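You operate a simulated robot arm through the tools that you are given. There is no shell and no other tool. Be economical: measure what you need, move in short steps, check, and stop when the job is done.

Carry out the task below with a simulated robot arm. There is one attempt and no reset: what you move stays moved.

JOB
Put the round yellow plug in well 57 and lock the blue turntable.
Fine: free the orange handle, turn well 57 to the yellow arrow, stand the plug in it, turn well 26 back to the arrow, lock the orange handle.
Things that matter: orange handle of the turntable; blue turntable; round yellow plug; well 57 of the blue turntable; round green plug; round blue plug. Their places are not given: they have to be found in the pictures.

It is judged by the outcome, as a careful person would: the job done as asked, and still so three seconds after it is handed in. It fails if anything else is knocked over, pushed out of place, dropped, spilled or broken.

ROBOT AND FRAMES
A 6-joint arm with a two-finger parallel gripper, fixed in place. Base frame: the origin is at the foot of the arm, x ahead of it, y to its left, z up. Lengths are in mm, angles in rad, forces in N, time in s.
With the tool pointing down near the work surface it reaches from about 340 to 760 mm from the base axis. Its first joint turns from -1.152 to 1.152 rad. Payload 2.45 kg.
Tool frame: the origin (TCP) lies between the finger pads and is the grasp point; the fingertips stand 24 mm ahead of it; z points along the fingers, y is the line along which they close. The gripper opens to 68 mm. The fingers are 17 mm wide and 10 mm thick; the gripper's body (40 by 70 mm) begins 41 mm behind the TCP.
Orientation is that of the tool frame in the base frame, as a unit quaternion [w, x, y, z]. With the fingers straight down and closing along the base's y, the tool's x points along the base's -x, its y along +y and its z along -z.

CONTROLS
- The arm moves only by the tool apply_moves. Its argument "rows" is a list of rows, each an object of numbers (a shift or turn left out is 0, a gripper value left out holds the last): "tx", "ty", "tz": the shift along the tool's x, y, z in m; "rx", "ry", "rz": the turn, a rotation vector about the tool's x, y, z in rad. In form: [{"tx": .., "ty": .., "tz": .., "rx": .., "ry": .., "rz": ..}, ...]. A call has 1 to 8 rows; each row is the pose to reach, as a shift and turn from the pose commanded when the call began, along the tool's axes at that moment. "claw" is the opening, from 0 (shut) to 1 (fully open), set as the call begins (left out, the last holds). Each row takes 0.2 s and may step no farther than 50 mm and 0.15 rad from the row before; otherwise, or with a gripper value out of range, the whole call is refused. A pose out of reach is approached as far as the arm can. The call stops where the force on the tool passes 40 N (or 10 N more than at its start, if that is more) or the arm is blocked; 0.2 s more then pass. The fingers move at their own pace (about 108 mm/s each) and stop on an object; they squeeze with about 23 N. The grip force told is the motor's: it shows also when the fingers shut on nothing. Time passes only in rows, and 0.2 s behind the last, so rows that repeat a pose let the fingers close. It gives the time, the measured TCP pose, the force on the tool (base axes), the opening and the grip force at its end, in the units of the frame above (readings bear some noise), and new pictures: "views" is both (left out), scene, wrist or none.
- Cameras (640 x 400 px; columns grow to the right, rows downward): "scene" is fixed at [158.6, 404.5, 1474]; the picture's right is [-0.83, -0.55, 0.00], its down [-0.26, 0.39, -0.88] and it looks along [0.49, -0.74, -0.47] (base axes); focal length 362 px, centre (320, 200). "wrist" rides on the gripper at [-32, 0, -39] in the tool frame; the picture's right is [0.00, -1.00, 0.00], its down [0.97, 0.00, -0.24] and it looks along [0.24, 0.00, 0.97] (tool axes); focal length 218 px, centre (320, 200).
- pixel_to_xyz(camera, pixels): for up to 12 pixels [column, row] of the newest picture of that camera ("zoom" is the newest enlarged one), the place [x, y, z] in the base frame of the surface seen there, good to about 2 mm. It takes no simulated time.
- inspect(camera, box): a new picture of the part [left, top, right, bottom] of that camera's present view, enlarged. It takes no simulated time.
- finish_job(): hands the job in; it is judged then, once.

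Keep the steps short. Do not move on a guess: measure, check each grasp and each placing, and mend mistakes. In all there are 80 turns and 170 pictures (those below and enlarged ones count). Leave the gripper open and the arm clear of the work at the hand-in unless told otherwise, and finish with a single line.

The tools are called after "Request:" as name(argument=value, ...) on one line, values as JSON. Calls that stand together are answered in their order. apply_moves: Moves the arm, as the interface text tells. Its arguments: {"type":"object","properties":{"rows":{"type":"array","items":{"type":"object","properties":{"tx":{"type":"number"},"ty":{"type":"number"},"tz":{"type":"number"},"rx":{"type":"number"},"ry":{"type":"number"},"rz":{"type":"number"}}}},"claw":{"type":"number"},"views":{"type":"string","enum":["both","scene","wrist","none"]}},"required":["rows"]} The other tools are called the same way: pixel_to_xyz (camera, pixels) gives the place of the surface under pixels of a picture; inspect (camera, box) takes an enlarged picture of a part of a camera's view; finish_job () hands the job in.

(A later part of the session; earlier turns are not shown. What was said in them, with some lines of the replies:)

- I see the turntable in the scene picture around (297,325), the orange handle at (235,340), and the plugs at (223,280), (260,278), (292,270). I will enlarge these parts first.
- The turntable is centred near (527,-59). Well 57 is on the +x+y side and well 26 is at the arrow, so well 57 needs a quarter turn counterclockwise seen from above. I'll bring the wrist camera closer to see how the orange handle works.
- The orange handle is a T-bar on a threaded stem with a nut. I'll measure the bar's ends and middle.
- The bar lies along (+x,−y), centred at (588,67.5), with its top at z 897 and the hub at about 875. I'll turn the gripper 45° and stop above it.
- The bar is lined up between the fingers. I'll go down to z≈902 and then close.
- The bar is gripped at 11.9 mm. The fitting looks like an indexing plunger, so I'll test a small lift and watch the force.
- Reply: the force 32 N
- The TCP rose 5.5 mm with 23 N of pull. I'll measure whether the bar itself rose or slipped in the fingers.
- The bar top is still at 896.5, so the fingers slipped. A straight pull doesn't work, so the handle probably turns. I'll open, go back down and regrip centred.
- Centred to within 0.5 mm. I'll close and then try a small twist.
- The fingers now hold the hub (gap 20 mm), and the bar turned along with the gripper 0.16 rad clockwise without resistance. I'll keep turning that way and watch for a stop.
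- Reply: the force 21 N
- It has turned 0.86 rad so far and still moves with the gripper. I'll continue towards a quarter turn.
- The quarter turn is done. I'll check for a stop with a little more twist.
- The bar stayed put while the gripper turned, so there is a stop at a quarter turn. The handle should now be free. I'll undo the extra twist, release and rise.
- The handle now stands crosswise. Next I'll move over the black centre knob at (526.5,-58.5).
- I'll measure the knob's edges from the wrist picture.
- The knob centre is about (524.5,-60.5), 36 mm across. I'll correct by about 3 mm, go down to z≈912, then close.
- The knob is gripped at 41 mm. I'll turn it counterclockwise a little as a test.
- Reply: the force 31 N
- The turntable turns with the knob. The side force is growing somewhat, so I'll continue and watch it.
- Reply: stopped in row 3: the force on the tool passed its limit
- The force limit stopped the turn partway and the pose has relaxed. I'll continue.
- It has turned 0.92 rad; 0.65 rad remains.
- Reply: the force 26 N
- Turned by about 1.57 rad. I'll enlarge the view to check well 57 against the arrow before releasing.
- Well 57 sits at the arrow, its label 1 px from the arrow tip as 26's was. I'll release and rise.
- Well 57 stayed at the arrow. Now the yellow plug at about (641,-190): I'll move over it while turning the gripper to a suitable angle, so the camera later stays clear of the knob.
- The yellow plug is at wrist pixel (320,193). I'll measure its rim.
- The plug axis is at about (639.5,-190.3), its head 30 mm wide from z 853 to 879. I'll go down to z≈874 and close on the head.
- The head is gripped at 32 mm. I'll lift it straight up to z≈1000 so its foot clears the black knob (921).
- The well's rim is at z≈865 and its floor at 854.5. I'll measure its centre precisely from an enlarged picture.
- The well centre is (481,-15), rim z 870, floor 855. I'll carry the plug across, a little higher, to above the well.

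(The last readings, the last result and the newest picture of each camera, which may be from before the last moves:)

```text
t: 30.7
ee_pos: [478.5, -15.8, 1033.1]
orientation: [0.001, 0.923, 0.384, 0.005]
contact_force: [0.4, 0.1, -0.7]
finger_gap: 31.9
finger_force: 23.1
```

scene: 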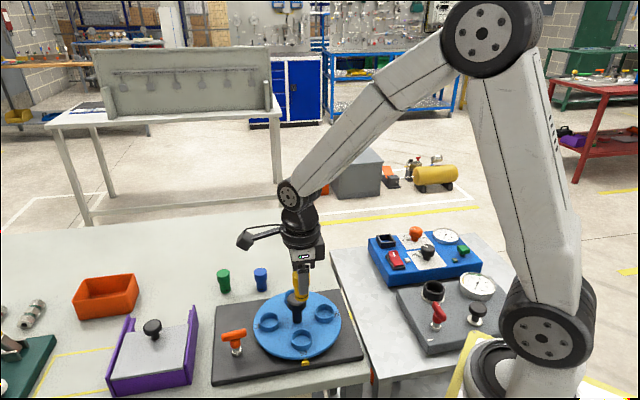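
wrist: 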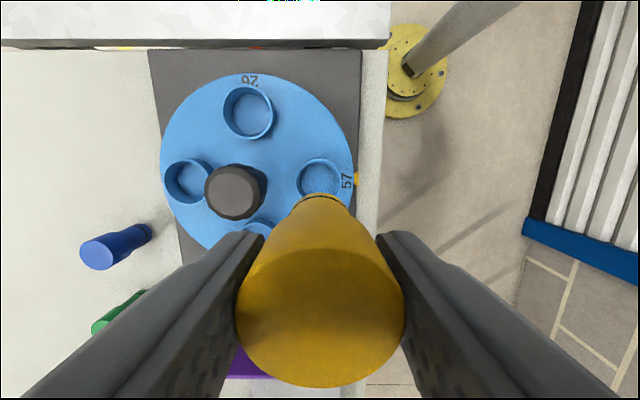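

Well 57 lines up under the plug in the wrist picture (318 vs 320). I'll go down to z≈945, foot 20 mm above the rim, and check.

Request:
apply_moves(rows=[{"tz": 0.03}, {"tz": 0.06}, {"tz": 0.086}, {"tz": 0.086}])

Request:
inspect(camera="scene", box=[272, 292, 332, 367])

Request:
inspect(camera="wrist", box=[240, 100, 400, 220])

```text
t: 31.7
ee_pos: [479.9, -17.2, 948.4]
orientation: [0.002, 0.923, 0.384, 0.003]
contact_force: [-0.3, -0.5, -0.3]
finger_gap: 32.1
finger_force: 22.9
```

scene: 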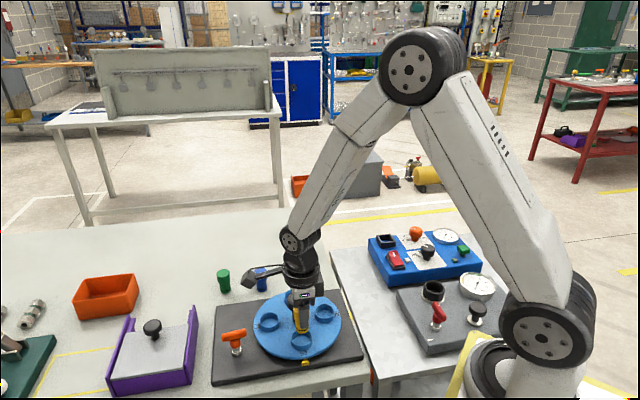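
wrist: 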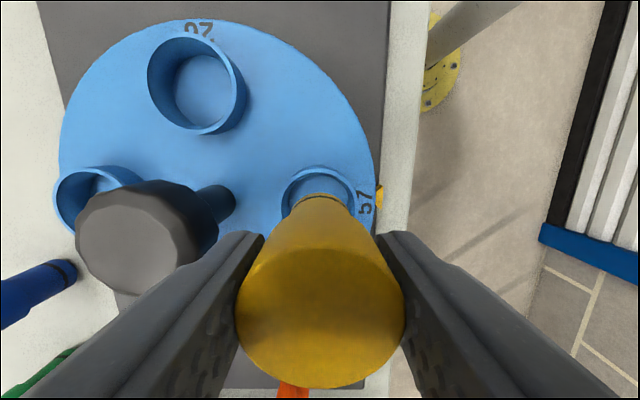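

```text
5.33 times, centred on (302, 330) of scene
```

zoom: 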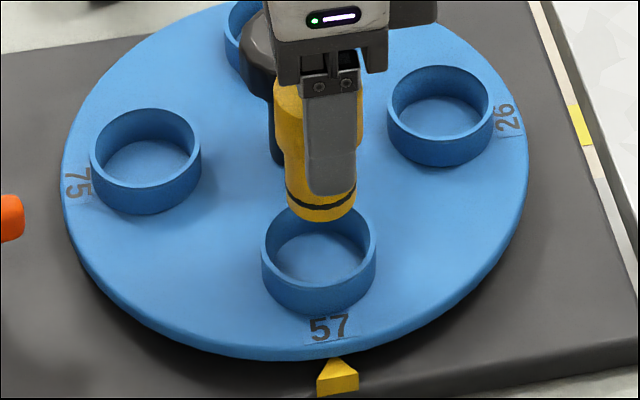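

```text
3.33 times, centred on (320, 160) of wrist
```

zoom: 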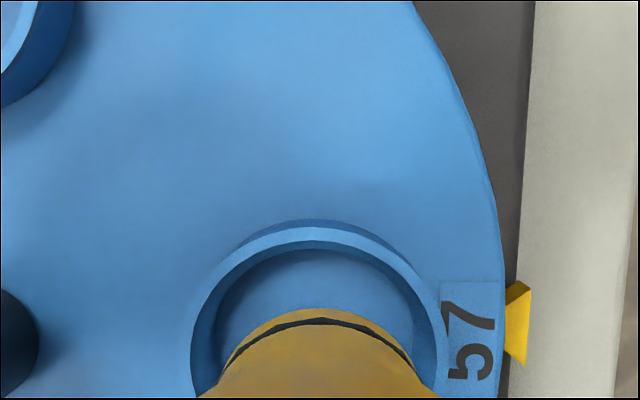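

The plug is centred on the well in both views within about 2 mm, and clearance is about 6 mm each side. I'll lower it to just above the floor.

Request:
apply_moves(rows=[{"tz": 0.01}, {"tz": 0.02}, {"tz": 0.03}, {"tz": 0.033}, {"tz": 0.033}])

Request:
inspect(camera="scene", box=[272, 292, 332, 367])

```text
t: 32.9
ee_pos: [480.3, -15.8, 914.7]
orientation: [0.001, 0.923, 0.385, 0.004]
contact_force: [-0.2, -0.4, -0.8]
finger_gap: 31.9
finger_force: 22.6
```

scene: 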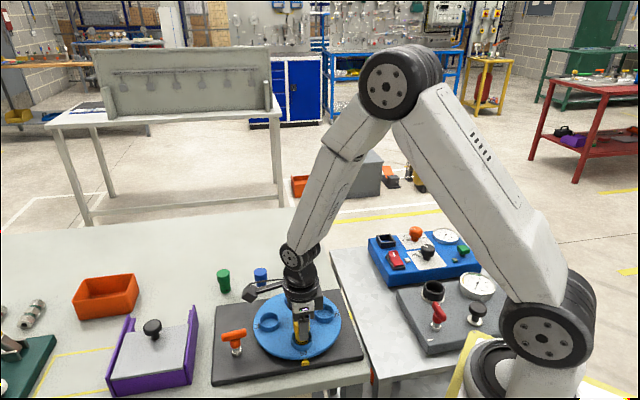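
wrist: 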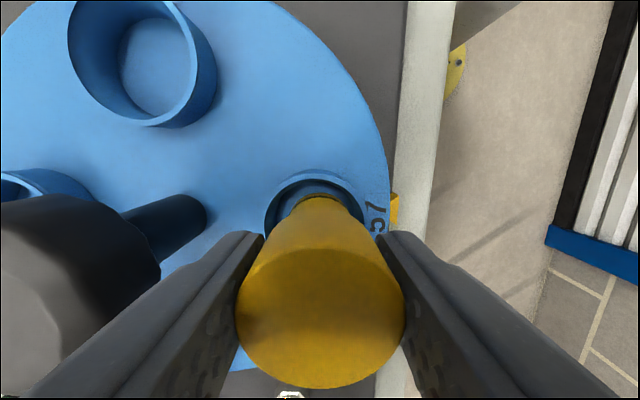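

```text
5.33 times, centred on (302, 330) of scene
```

zoom: 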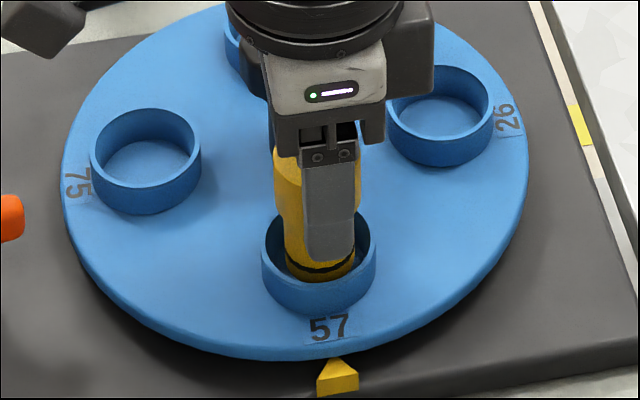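

The foot is inside the rim. I'll lower it in small steps until it touches the floor.

Request:
apply_moves(rows=[{"tz": 0.0015}, {"tz": 0.003}, {"tz": 0.004}, {"tz": 0.004}], views="none")

```text
t: 33.9
ee_pos: [479.9, -15.4, 912.1]
orientation: [0.001, 0.923, 0.385, 0.004]
contact_force: [-0.4, 0.1, -2.2]
finger_gap: 31.8
finger_force: 23.0
```

Request:
apply_moves(rows=[{"tz": 0.001}, {"tz": 0.002}, {"tz": 0.002}], views="wrist")

Request:
inspect(camera="scene", box=[272, 292, 332, 367])

```text
t: 34.7
ee_pos: [481.7, -14.1, 909.8]
orientation: [0.001, 0.923, 0.384, 0.005]
contact_force: [-2.7, 0.8, 11.8]
finger_gap: 31.8
finger_force: 23.1
```

wrist: 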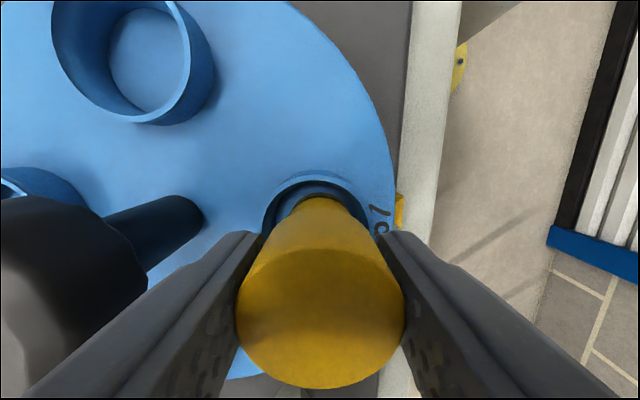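

```text
5.33 times, centred on (302, 330) of scene
```

zoom: 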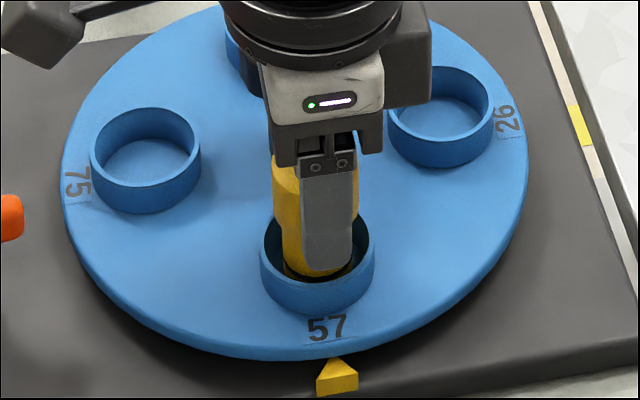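

It touches the floor (12 N up at z 909.8, as expected). I'll open partway, since the knob is near, and rise straight up.

Request:
apply_moves(rows=[{"tz": -0.001}, {"tz": -0.001}], claw=0.65, views="none")

Request:
apply_moves(rows=[{"tz": -0.015}, {"tz": -0.035}, {"tz": -0.07}, {"tz": -0.11}, {"tz": -0.11}])

Request:
inspect(camera="scene", box=[245, 280, 365, 380])

```text
t: 35.3
ee_pos: [481.1, -15.2, 909.9]
orientation: [0.001, 0.923, 0.384, 0.004]
contact_force: [0.1, 0.2, 0.0]
finger_gap: 44.2
finger_force: 0.0
```

```text
t: 36.5
ee_pos: [478.7, -16.4, 1022.0]
orientation: [0.002, 0.923, 0.384, 0.004]
contact_force: [0.8, -0.5, 0.2]
finger_gap: 44.5
finger_force: 0.1
```

scene: 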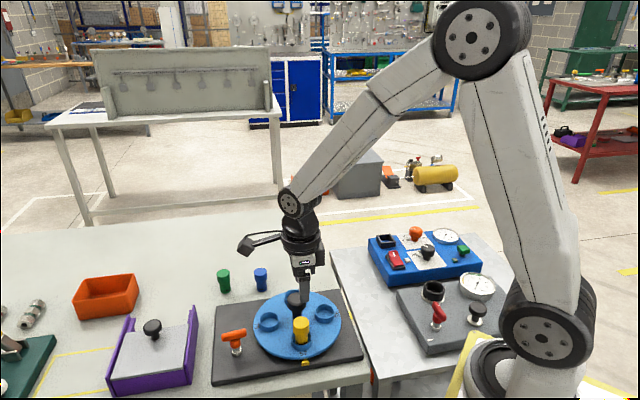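
wrist: 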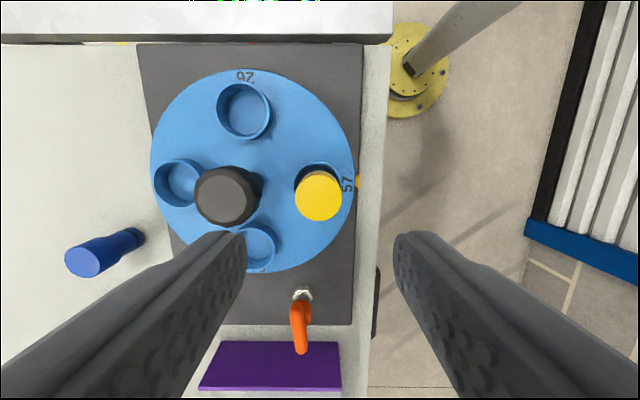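

```text
4.00 times, centred on (305, 330) of scene
```

zoom: 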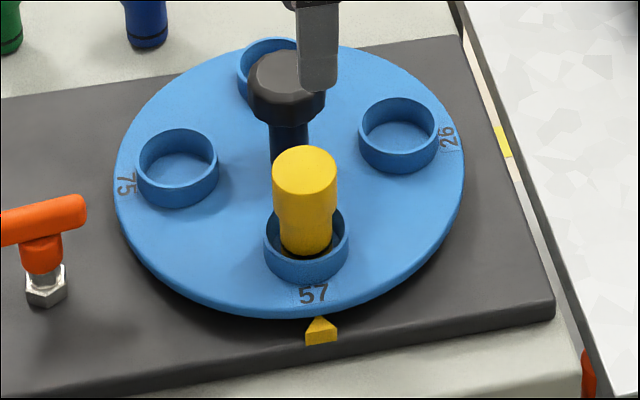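

The plug stands upright in well 57. Next I'll move above the knob and turn the gripper so its fingers are crosswise to the plug. This leaves plenty of room.

Request:
apply_moves(rows=[{"ty": 0.01, "rz": -0.13}, {"ty": 0.02, "rz": -0.26}, {"ty": 0.03, "rz": -0.39}, {"ty": 0.04, "rz": -0.52}, {"ty": 0.05, "rz": -0.65}, {"tx": 0.001, "ty": 0.06, "rz": -0.78}, {"tx": 0.001, "ty": 0.0633, "rz": -0.9}], claw=1, views="none")

Request:
apply_moves(rows=[{"tz": 0.01, "rz": -0.13}, {"tz": 0.02, "rz": -0.26}, {"tz": 0.03, "rz": -0.39}, {"tz": 0.04, "rz": -0.52}, {"tz": 0.05, "rz": -0.667}, {"tz": 0.05, "rz": -0.667}])

Request:
pixel_to_xyz(camera="wrist", pixels=[[290, 205], [355, 205], [320, 185], [320, 235]])

```text
t: 38.1
ee_pos: [526.3, -58.8, 1021.2]
orientation: [0.002, 0.663, 0.748, 0.004]
contact_force: [-0.7, -0.3, -0.1]
finger_gap: 67.8
finger_force: 0.1
```

```text
t: 39.5
ee_pos: [526.2, -58.7, 970.7]
orientation: [0.004, 0.382, 0.924, 0.002]
contact_force: [-0.6, 0.1, 0.3]
finger_gap: 68.3
finger_force: 0.0
```

scene: 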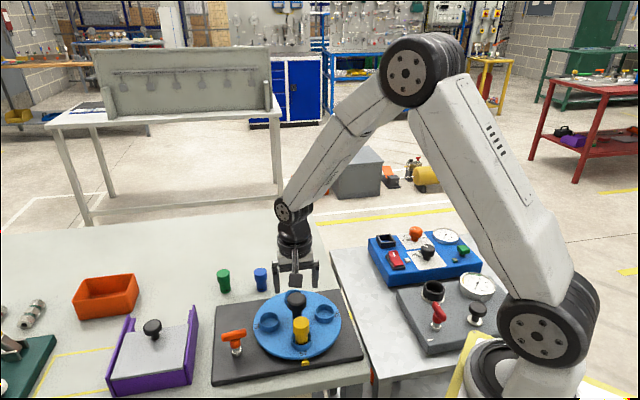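
wrist: 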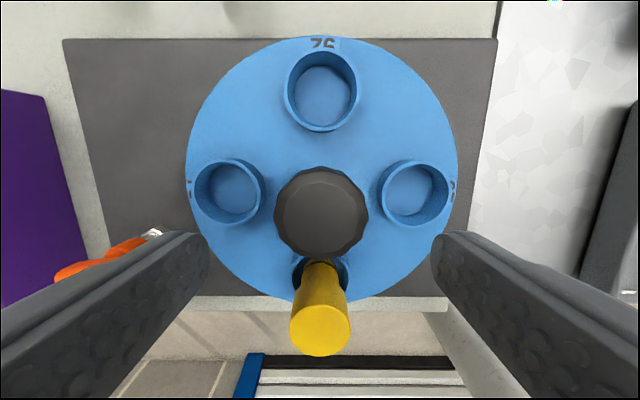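

```text
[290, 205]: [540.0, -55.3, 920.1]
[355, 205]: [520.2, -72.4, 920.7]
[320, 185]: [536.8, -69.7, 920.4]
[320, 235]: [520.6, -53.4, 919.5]
```

The knob is centred (px 321). I'll go down to z≈912 and close.

Request:
apply_moves(rows=[{"tz": 0.02}, {"tz": 0.04}, {"tz": 0.0585}, {"tz": 0.0585}], views="none")

Request:
apply_moves(rows=[{}, {}, {}], claw=0)

Request:
inspect(camera="scene", box=[245, 280, 365, 380])

```text
t: 40.5
ee_pos: [526.0, -59.4, 910.8]
orientation: [0.004, 0.382, 0.924, 0.003]
contact_force: [-0.1, 0.3, 0.0]
finger_gap: 67.7
finger_force: 0.0
```

```text
t: 41.3
ee_pos: [526.1, -58.2, 912.0]
orientation: [0.004, 0.383, 0.924, 0.002]
contact_force: [0.2, -1.9, -3.7]
finger_gap: 41.5
finger_force: 45.0
```

scene: 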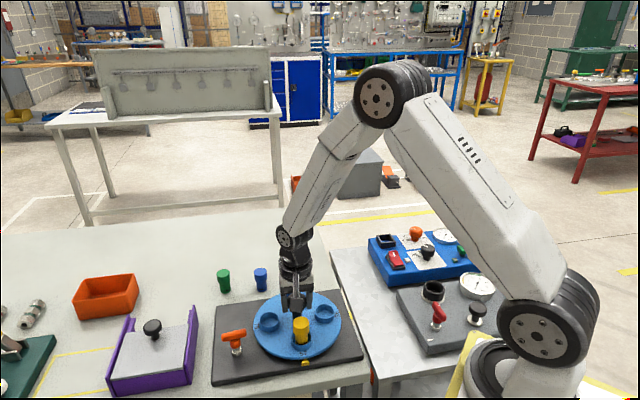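
wrist: 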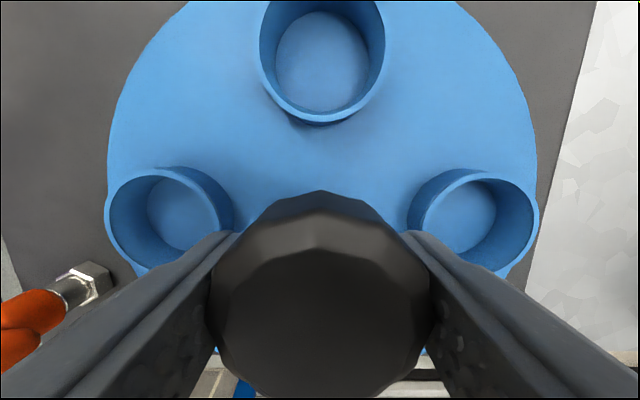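

```text
4.00 times, centred on (305, 330) of scene
```

zoom: 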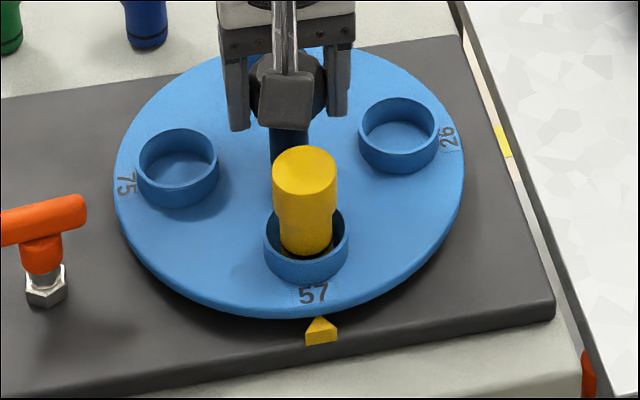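

Gripped, and the plug is clear. I'll turn clockwise, slowly, in parts.

Request:
apply_moves(rows=[{"rz": 0.05}, {"rz": 0.13}, {"rz": 0.21}, {"rz": 0.29}, {"rz": 0.37}, {"rz": 0.45}, {"rz": 0.5}, {"rz": 0.5}], views="scene")

```text
t: 43.1
ee_pos: [527.2, -58.7, 912.6]
orientation: [0.004, 0.601, 0.8, 0.002]
contact_force: [-0.5, -3.7, 4.0]
finger_gap: 41.6
finger_force: 45.2
```

scene: 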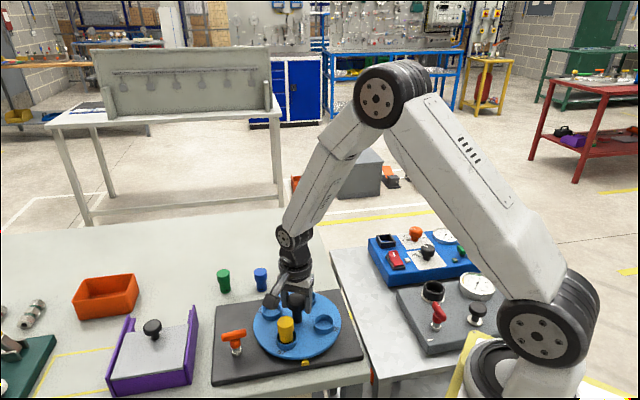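

The plug rides upright and the forces are low. I'll continue.

Request:
apply_moves(rows=[{"rz": 0.06}, {"rz": 0.14}, {"rz": 0.22}, {"rz": 0.3}, {"rz": 0.38}, {"rz": 0.46}, {"rz": 0.52}, {"rz": 0.52}], views="none")

Request:
apply_moves(rows=[{"rz": 0.06}, {"rz": 0.14}, {"rz": 0.22}, {"rz": 0.3}, {"rz": 0.38}, {"rz": 0.46}, {"rz": 0.53}, {"rz": 0.53}])

Request:
inspect(camera="scene", box=[245, 280, 365, 380])

```text
t: 44.9
ee_pos: [526.9, -59.6, 912.6]
orientation: [0.003, 0.786, 0.619, 0.004]
contact_force: [6.0, -2.6, 0.5]
finger_gap: 41.7
finger_force: 45.1
```

```text
t: 46.7
ee_pos: [527.3, -59.4, 911.5]
orientation: [0.002, 0.921, 0.39, 0.004]
contact_force: [7.1, -18.0, 8.8]
finger_gap: 41.6
finger_force: 45.4
```

scene: 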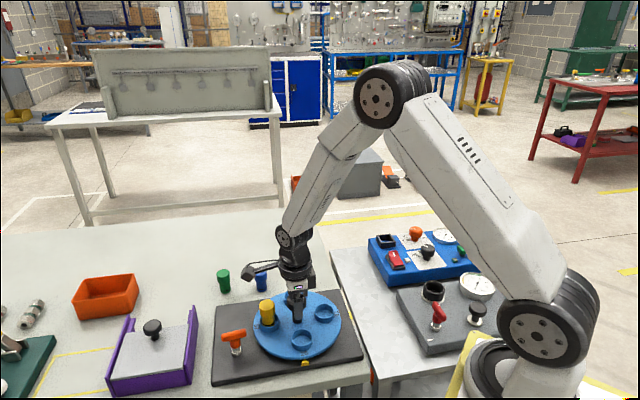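
wrist: 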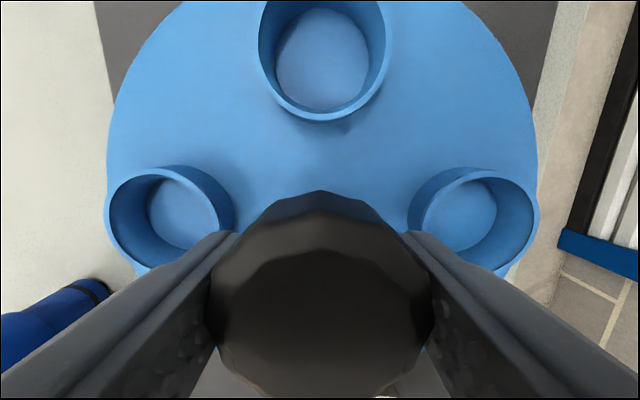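

```text
4.00 times, centred on (305, 330) of scene
```

zoom: 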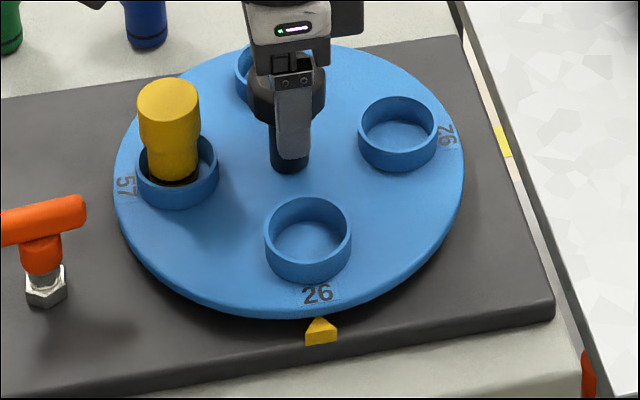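

Well 26 is back at the arrow and the plug still stands in well 57. I'll release, rise and check the alignment closely.

Request:
apply_moves(rows=[{}, {}, {"tz": -0.03}, {"tz": -0.07}, {"tz": -0.097}, {"tz": -0.097}], claw=0.85)

Request:
inspect(camera="scene", box=[205, 280, 365, 390])

Request:
inspect(camera="scene", box=[282, 322, 322, 367])

```text
t: 48.1
ee_pos: [525.1, -60.6, 1009.3]
orientation: [0.001, 0.92, 0.392, 0.004]
contact_force: [0.2, -0.4, 0.5]
finger_gap: 57.7
finger_force: 0.0
```

scene: 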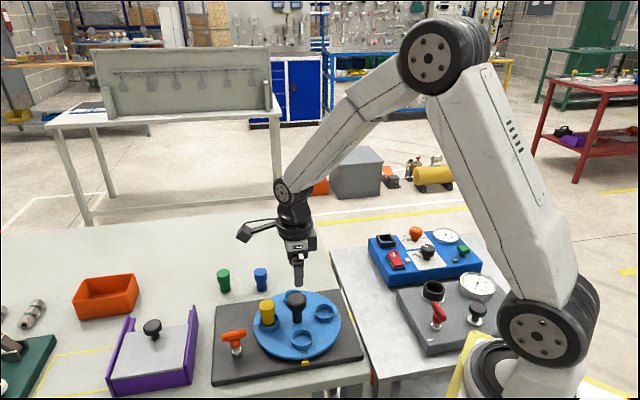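
wrist: 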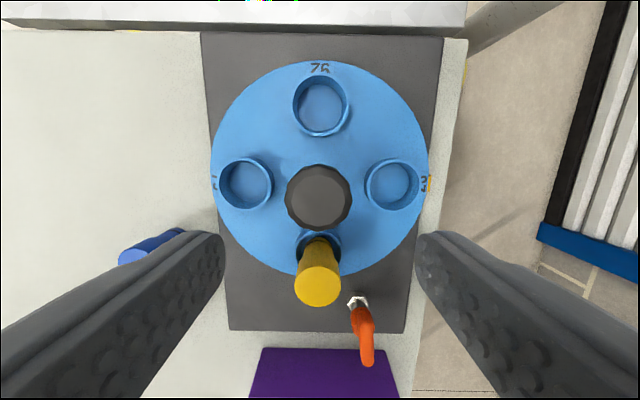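

```text
3.64 times, centred on (285, 335) of scene
```

zoom: 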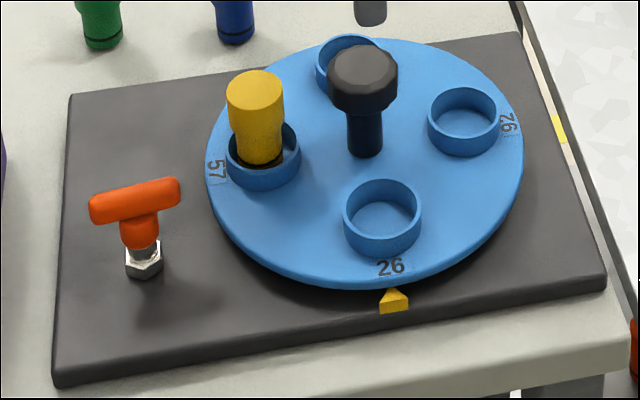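

```text
8.89 times, centred on (302, 344) of scene
```

zoom: 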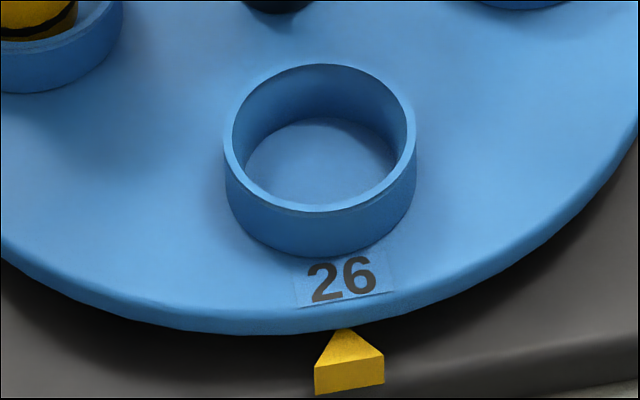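

Well 26 is within about 1 mm of its former place. Now back to the orange handle, with the gripper crosswise to its bar.

Request:
apply_moves(rows=[{"tx": 0.034, "ty": -0.0105}, {"tx": 0.068, "ty": -0.021}, {"tx": 0.102, "ty": -0.0315}, {"tx": 0.135, "ty": -0.042}, {"tx": 0.135, "ty": -0.042, "tz": 0.04, "rz": 0.015}, {"tx": 0.135, "ty": -0.042, "tz": 0.05, "rz": 0.015}, {"tx": 0.135, "ty": -0.042, "tz": 0.05, "rz": 0.015}])

Request:
pixel_to_xyz(camera="wrist", pixels=[[318, 175], [318, 200], [318, 225], [318, 240]])

```text
t: 49.7
ee_pos: [589.6, 68.6, 959.7]
orientation: [0.001, 0.923, 0.386, 0.004]
contact_force: [0.1, -1.2, -0.5]
finger_gap: 57.9
finger_force: 0.1
```

scene: 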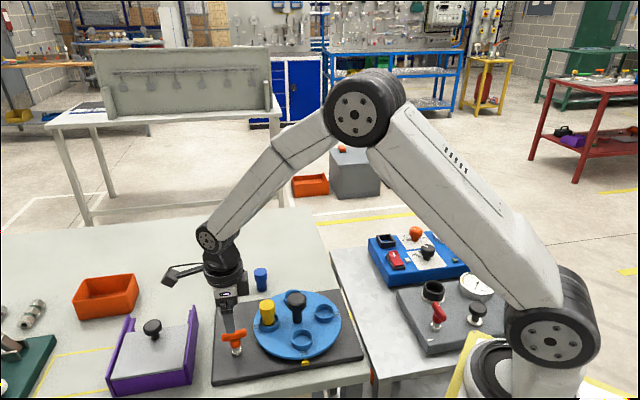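
wrist: 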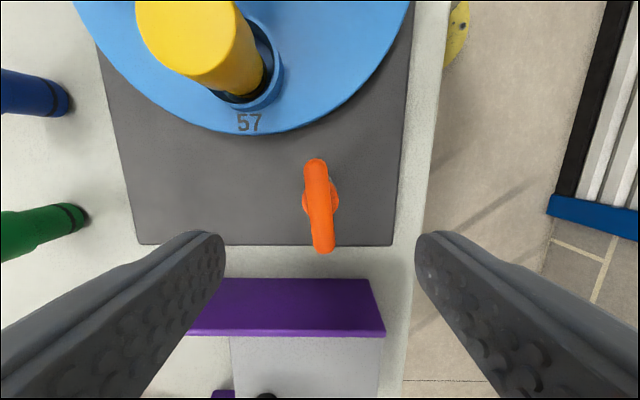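

```text
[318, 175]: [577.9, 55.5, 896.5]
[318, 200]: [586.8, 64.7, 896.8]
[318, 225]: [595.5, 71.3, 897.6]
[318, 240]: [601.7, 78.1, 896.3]
```

The bar leans about 0.1 rad relative to the gripper. I'll match it, go down to z≈901 and close on the hub as before.

Request:
apply_moves(rows=[{"ty": 0.0003, "tz": 0.02, "rz": -0.1}, {"ty": 0.0003, "tz": 0.04, "rz": -0.1}, {"ty": 0.0003, "tz": 0.0588, "rz": -0.1}, {"ty": 0.0003, "tz": 0.0588, "rz": -0.1}], views="wrist")

Request:
apply_moves(rows=[{}, {}, {}], claw=0, views="wrist")

```text
t: 50.7
ee_pos: [589.4, 68.3, 900.3]
orientation: [0.001, 0.903, 0.43, 0.004]
contact_force: [0.0, 0.0, -0.1]
finger_gap: 57.8
finger_force: 0.0
```

wrist: 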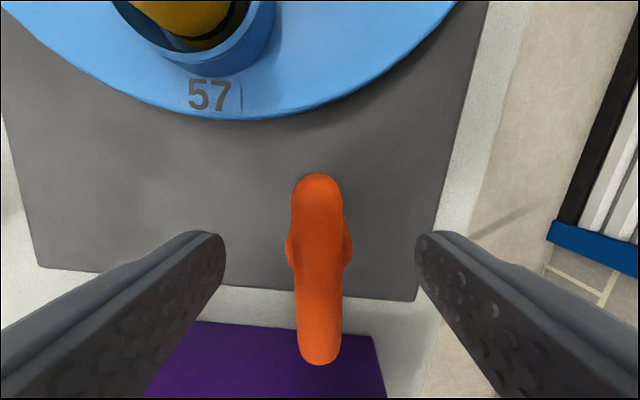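

```text
t: 51.5
ee_pos: [589.5, 67.9, 902.3]
orientation: [0.001, 0.902, 0.431, 0.004]
contact_force: [3.4, -3.2, -4.2]
finger_gap: 20.7
finger_force: 38.0
```

wrist: 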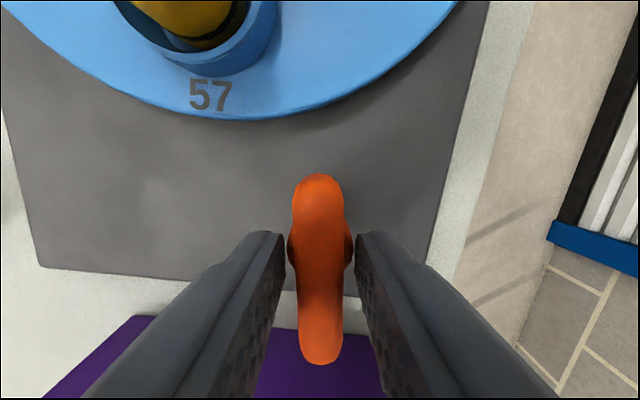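

The hub is gripped at 20.7 mm. I'll turn counterclockwise back towards the locked position.

Request:
apply_moves(rows=[{"rz": -0.12}, {"rz": -0.24}, {"rz": -0.36}, {"rz": -0.48}, {"rz": -0.6}, {"rz": -0.72}, {"rz": -0.72}], views="wrist")

Request:
apply_moves(rows=[{"rz": -0.12}, {"rz": -0.24}, {"rz": -0.36}, {"rz": -0.48}, {"rz": -0.6}, {"rz": -0.74}, {"rz": -0.74}])

```text
t: 53.1
ee_pos: [590.4, 68.2, 900.7]
orientation: [0.003, 0.692, 0.722, 0.003]
contact_force: [-0.6, 6.0, 4.0]
finger_gap: 20.3
finger_force: 37.7
```

wrist: 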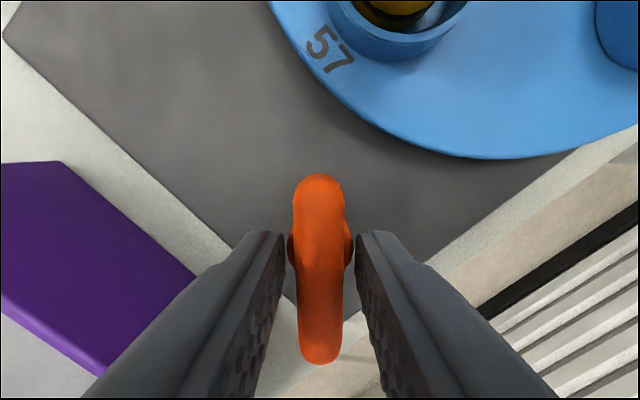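

```text
t: 54.7
ee_pos: [591.4, 67.9, 901.7]
orientation: [0.003, 0.384, 0.923, 0.003]
contact_force: [-7.3, 1.6, 21.3]
finger_gap: 20.7
finger_force: 37.7
```

scene: 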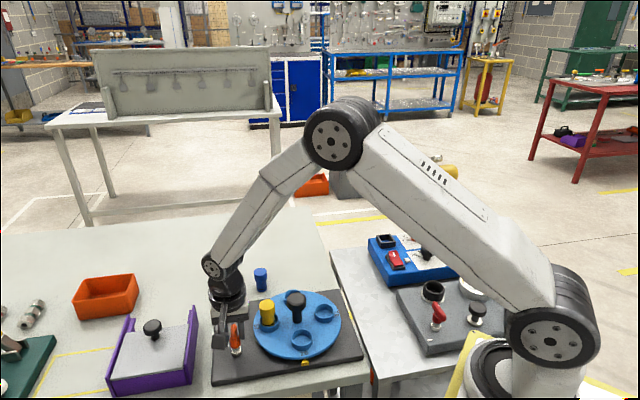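
wrist: 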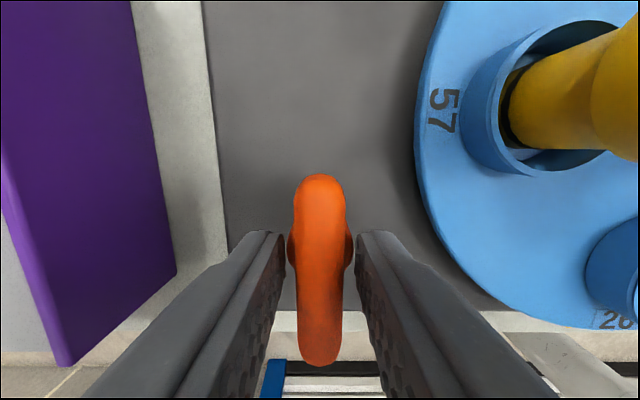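

The handle is back at its starting angle. I'll add a small extra twist to make sure it is at the stop.

Request:
apply_moves(rows=[{"rz": -0.05}, {"rz": -0.1}, {"rz": -0.1}], views="wrist")

```text
t: 55.5
ee_pos: [590.8, 67.7, 900.8]
orientation: [0.004, 0.338, 0.941, 0.003]
contact_force: [-0.7, -1.6, 5.8]
finger_gap: 20.8
finger_force: 37.8
```

wrist: 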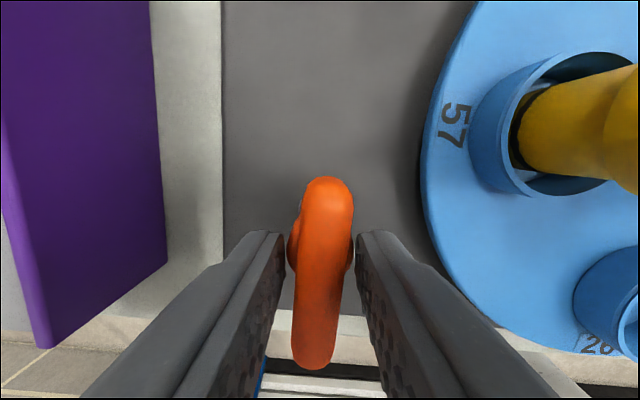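

The bar stayed put against its stop, so it is locked. I'll open and rise clear, then check.

Request:
apply_moves(rows=[{}, {}, {"tz": -0.03}, {"tz": -0.07}, {"tz": -0.11}, {"tz": -0.15}, {"tz": -0.15}], claw=0.8)

Request:
inspect(camera="scene", box=[205, 250, 365, 390])

Request:
pixel_to_xyz(camera="wrist", pixels=[[320, 200]])

```text
t: 57.1
ee_pos: [588.7, 66.1, 1051.7]
orientation: [0.003, 0.339, 0.941, 0.001]
contact_force: [-0.4, 0.6, 0.0]
finger_gap: 54.6
finger_force: 0.0
```

scene: 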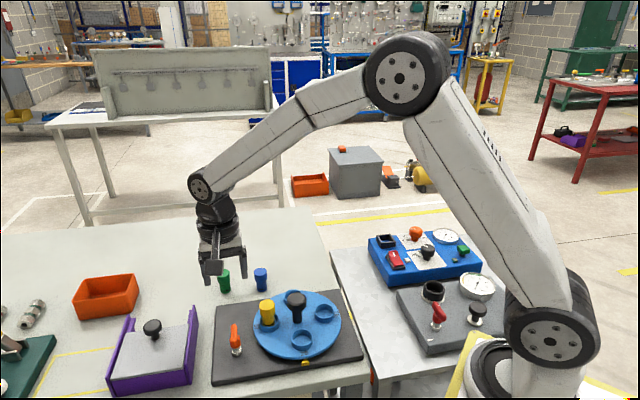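
wrist: 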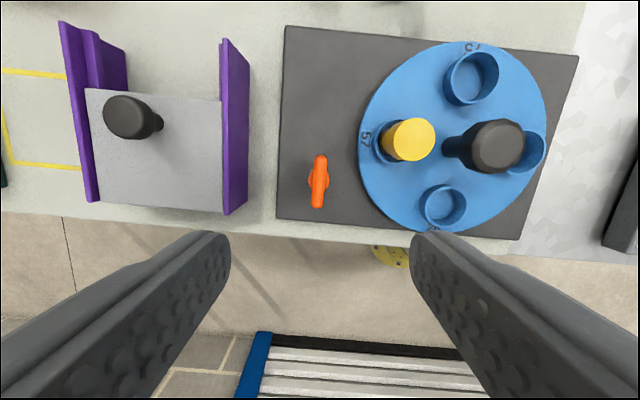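

```text
2.86 times, centred on (285, 320) of scene
```

zoom: 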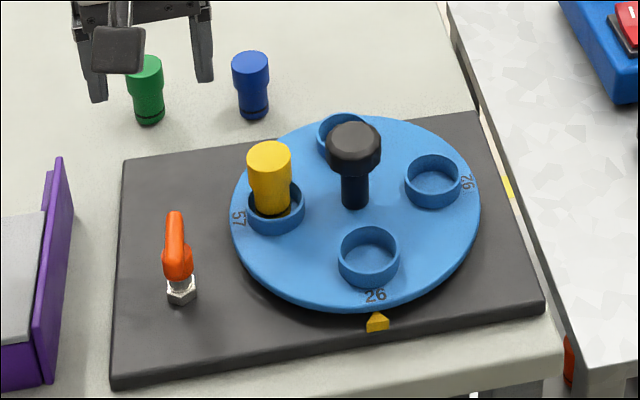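

```text
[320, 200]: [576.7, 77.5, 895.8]
```

The plug stands in well 57, well 26 is at the arrow, and the handle is back against its locked stop. The green and blue plugs haven't moved, and the gripper is open and clear. I'm handing the job in.

Request:
finish_job()

```text
The job is handed in.
```

The yellow plug stands in well 57, well 26 is back at the arrow within about 1 mm, and the orange handle is turned back to its locked stop, though I did not test the lock by trying to turn the table.
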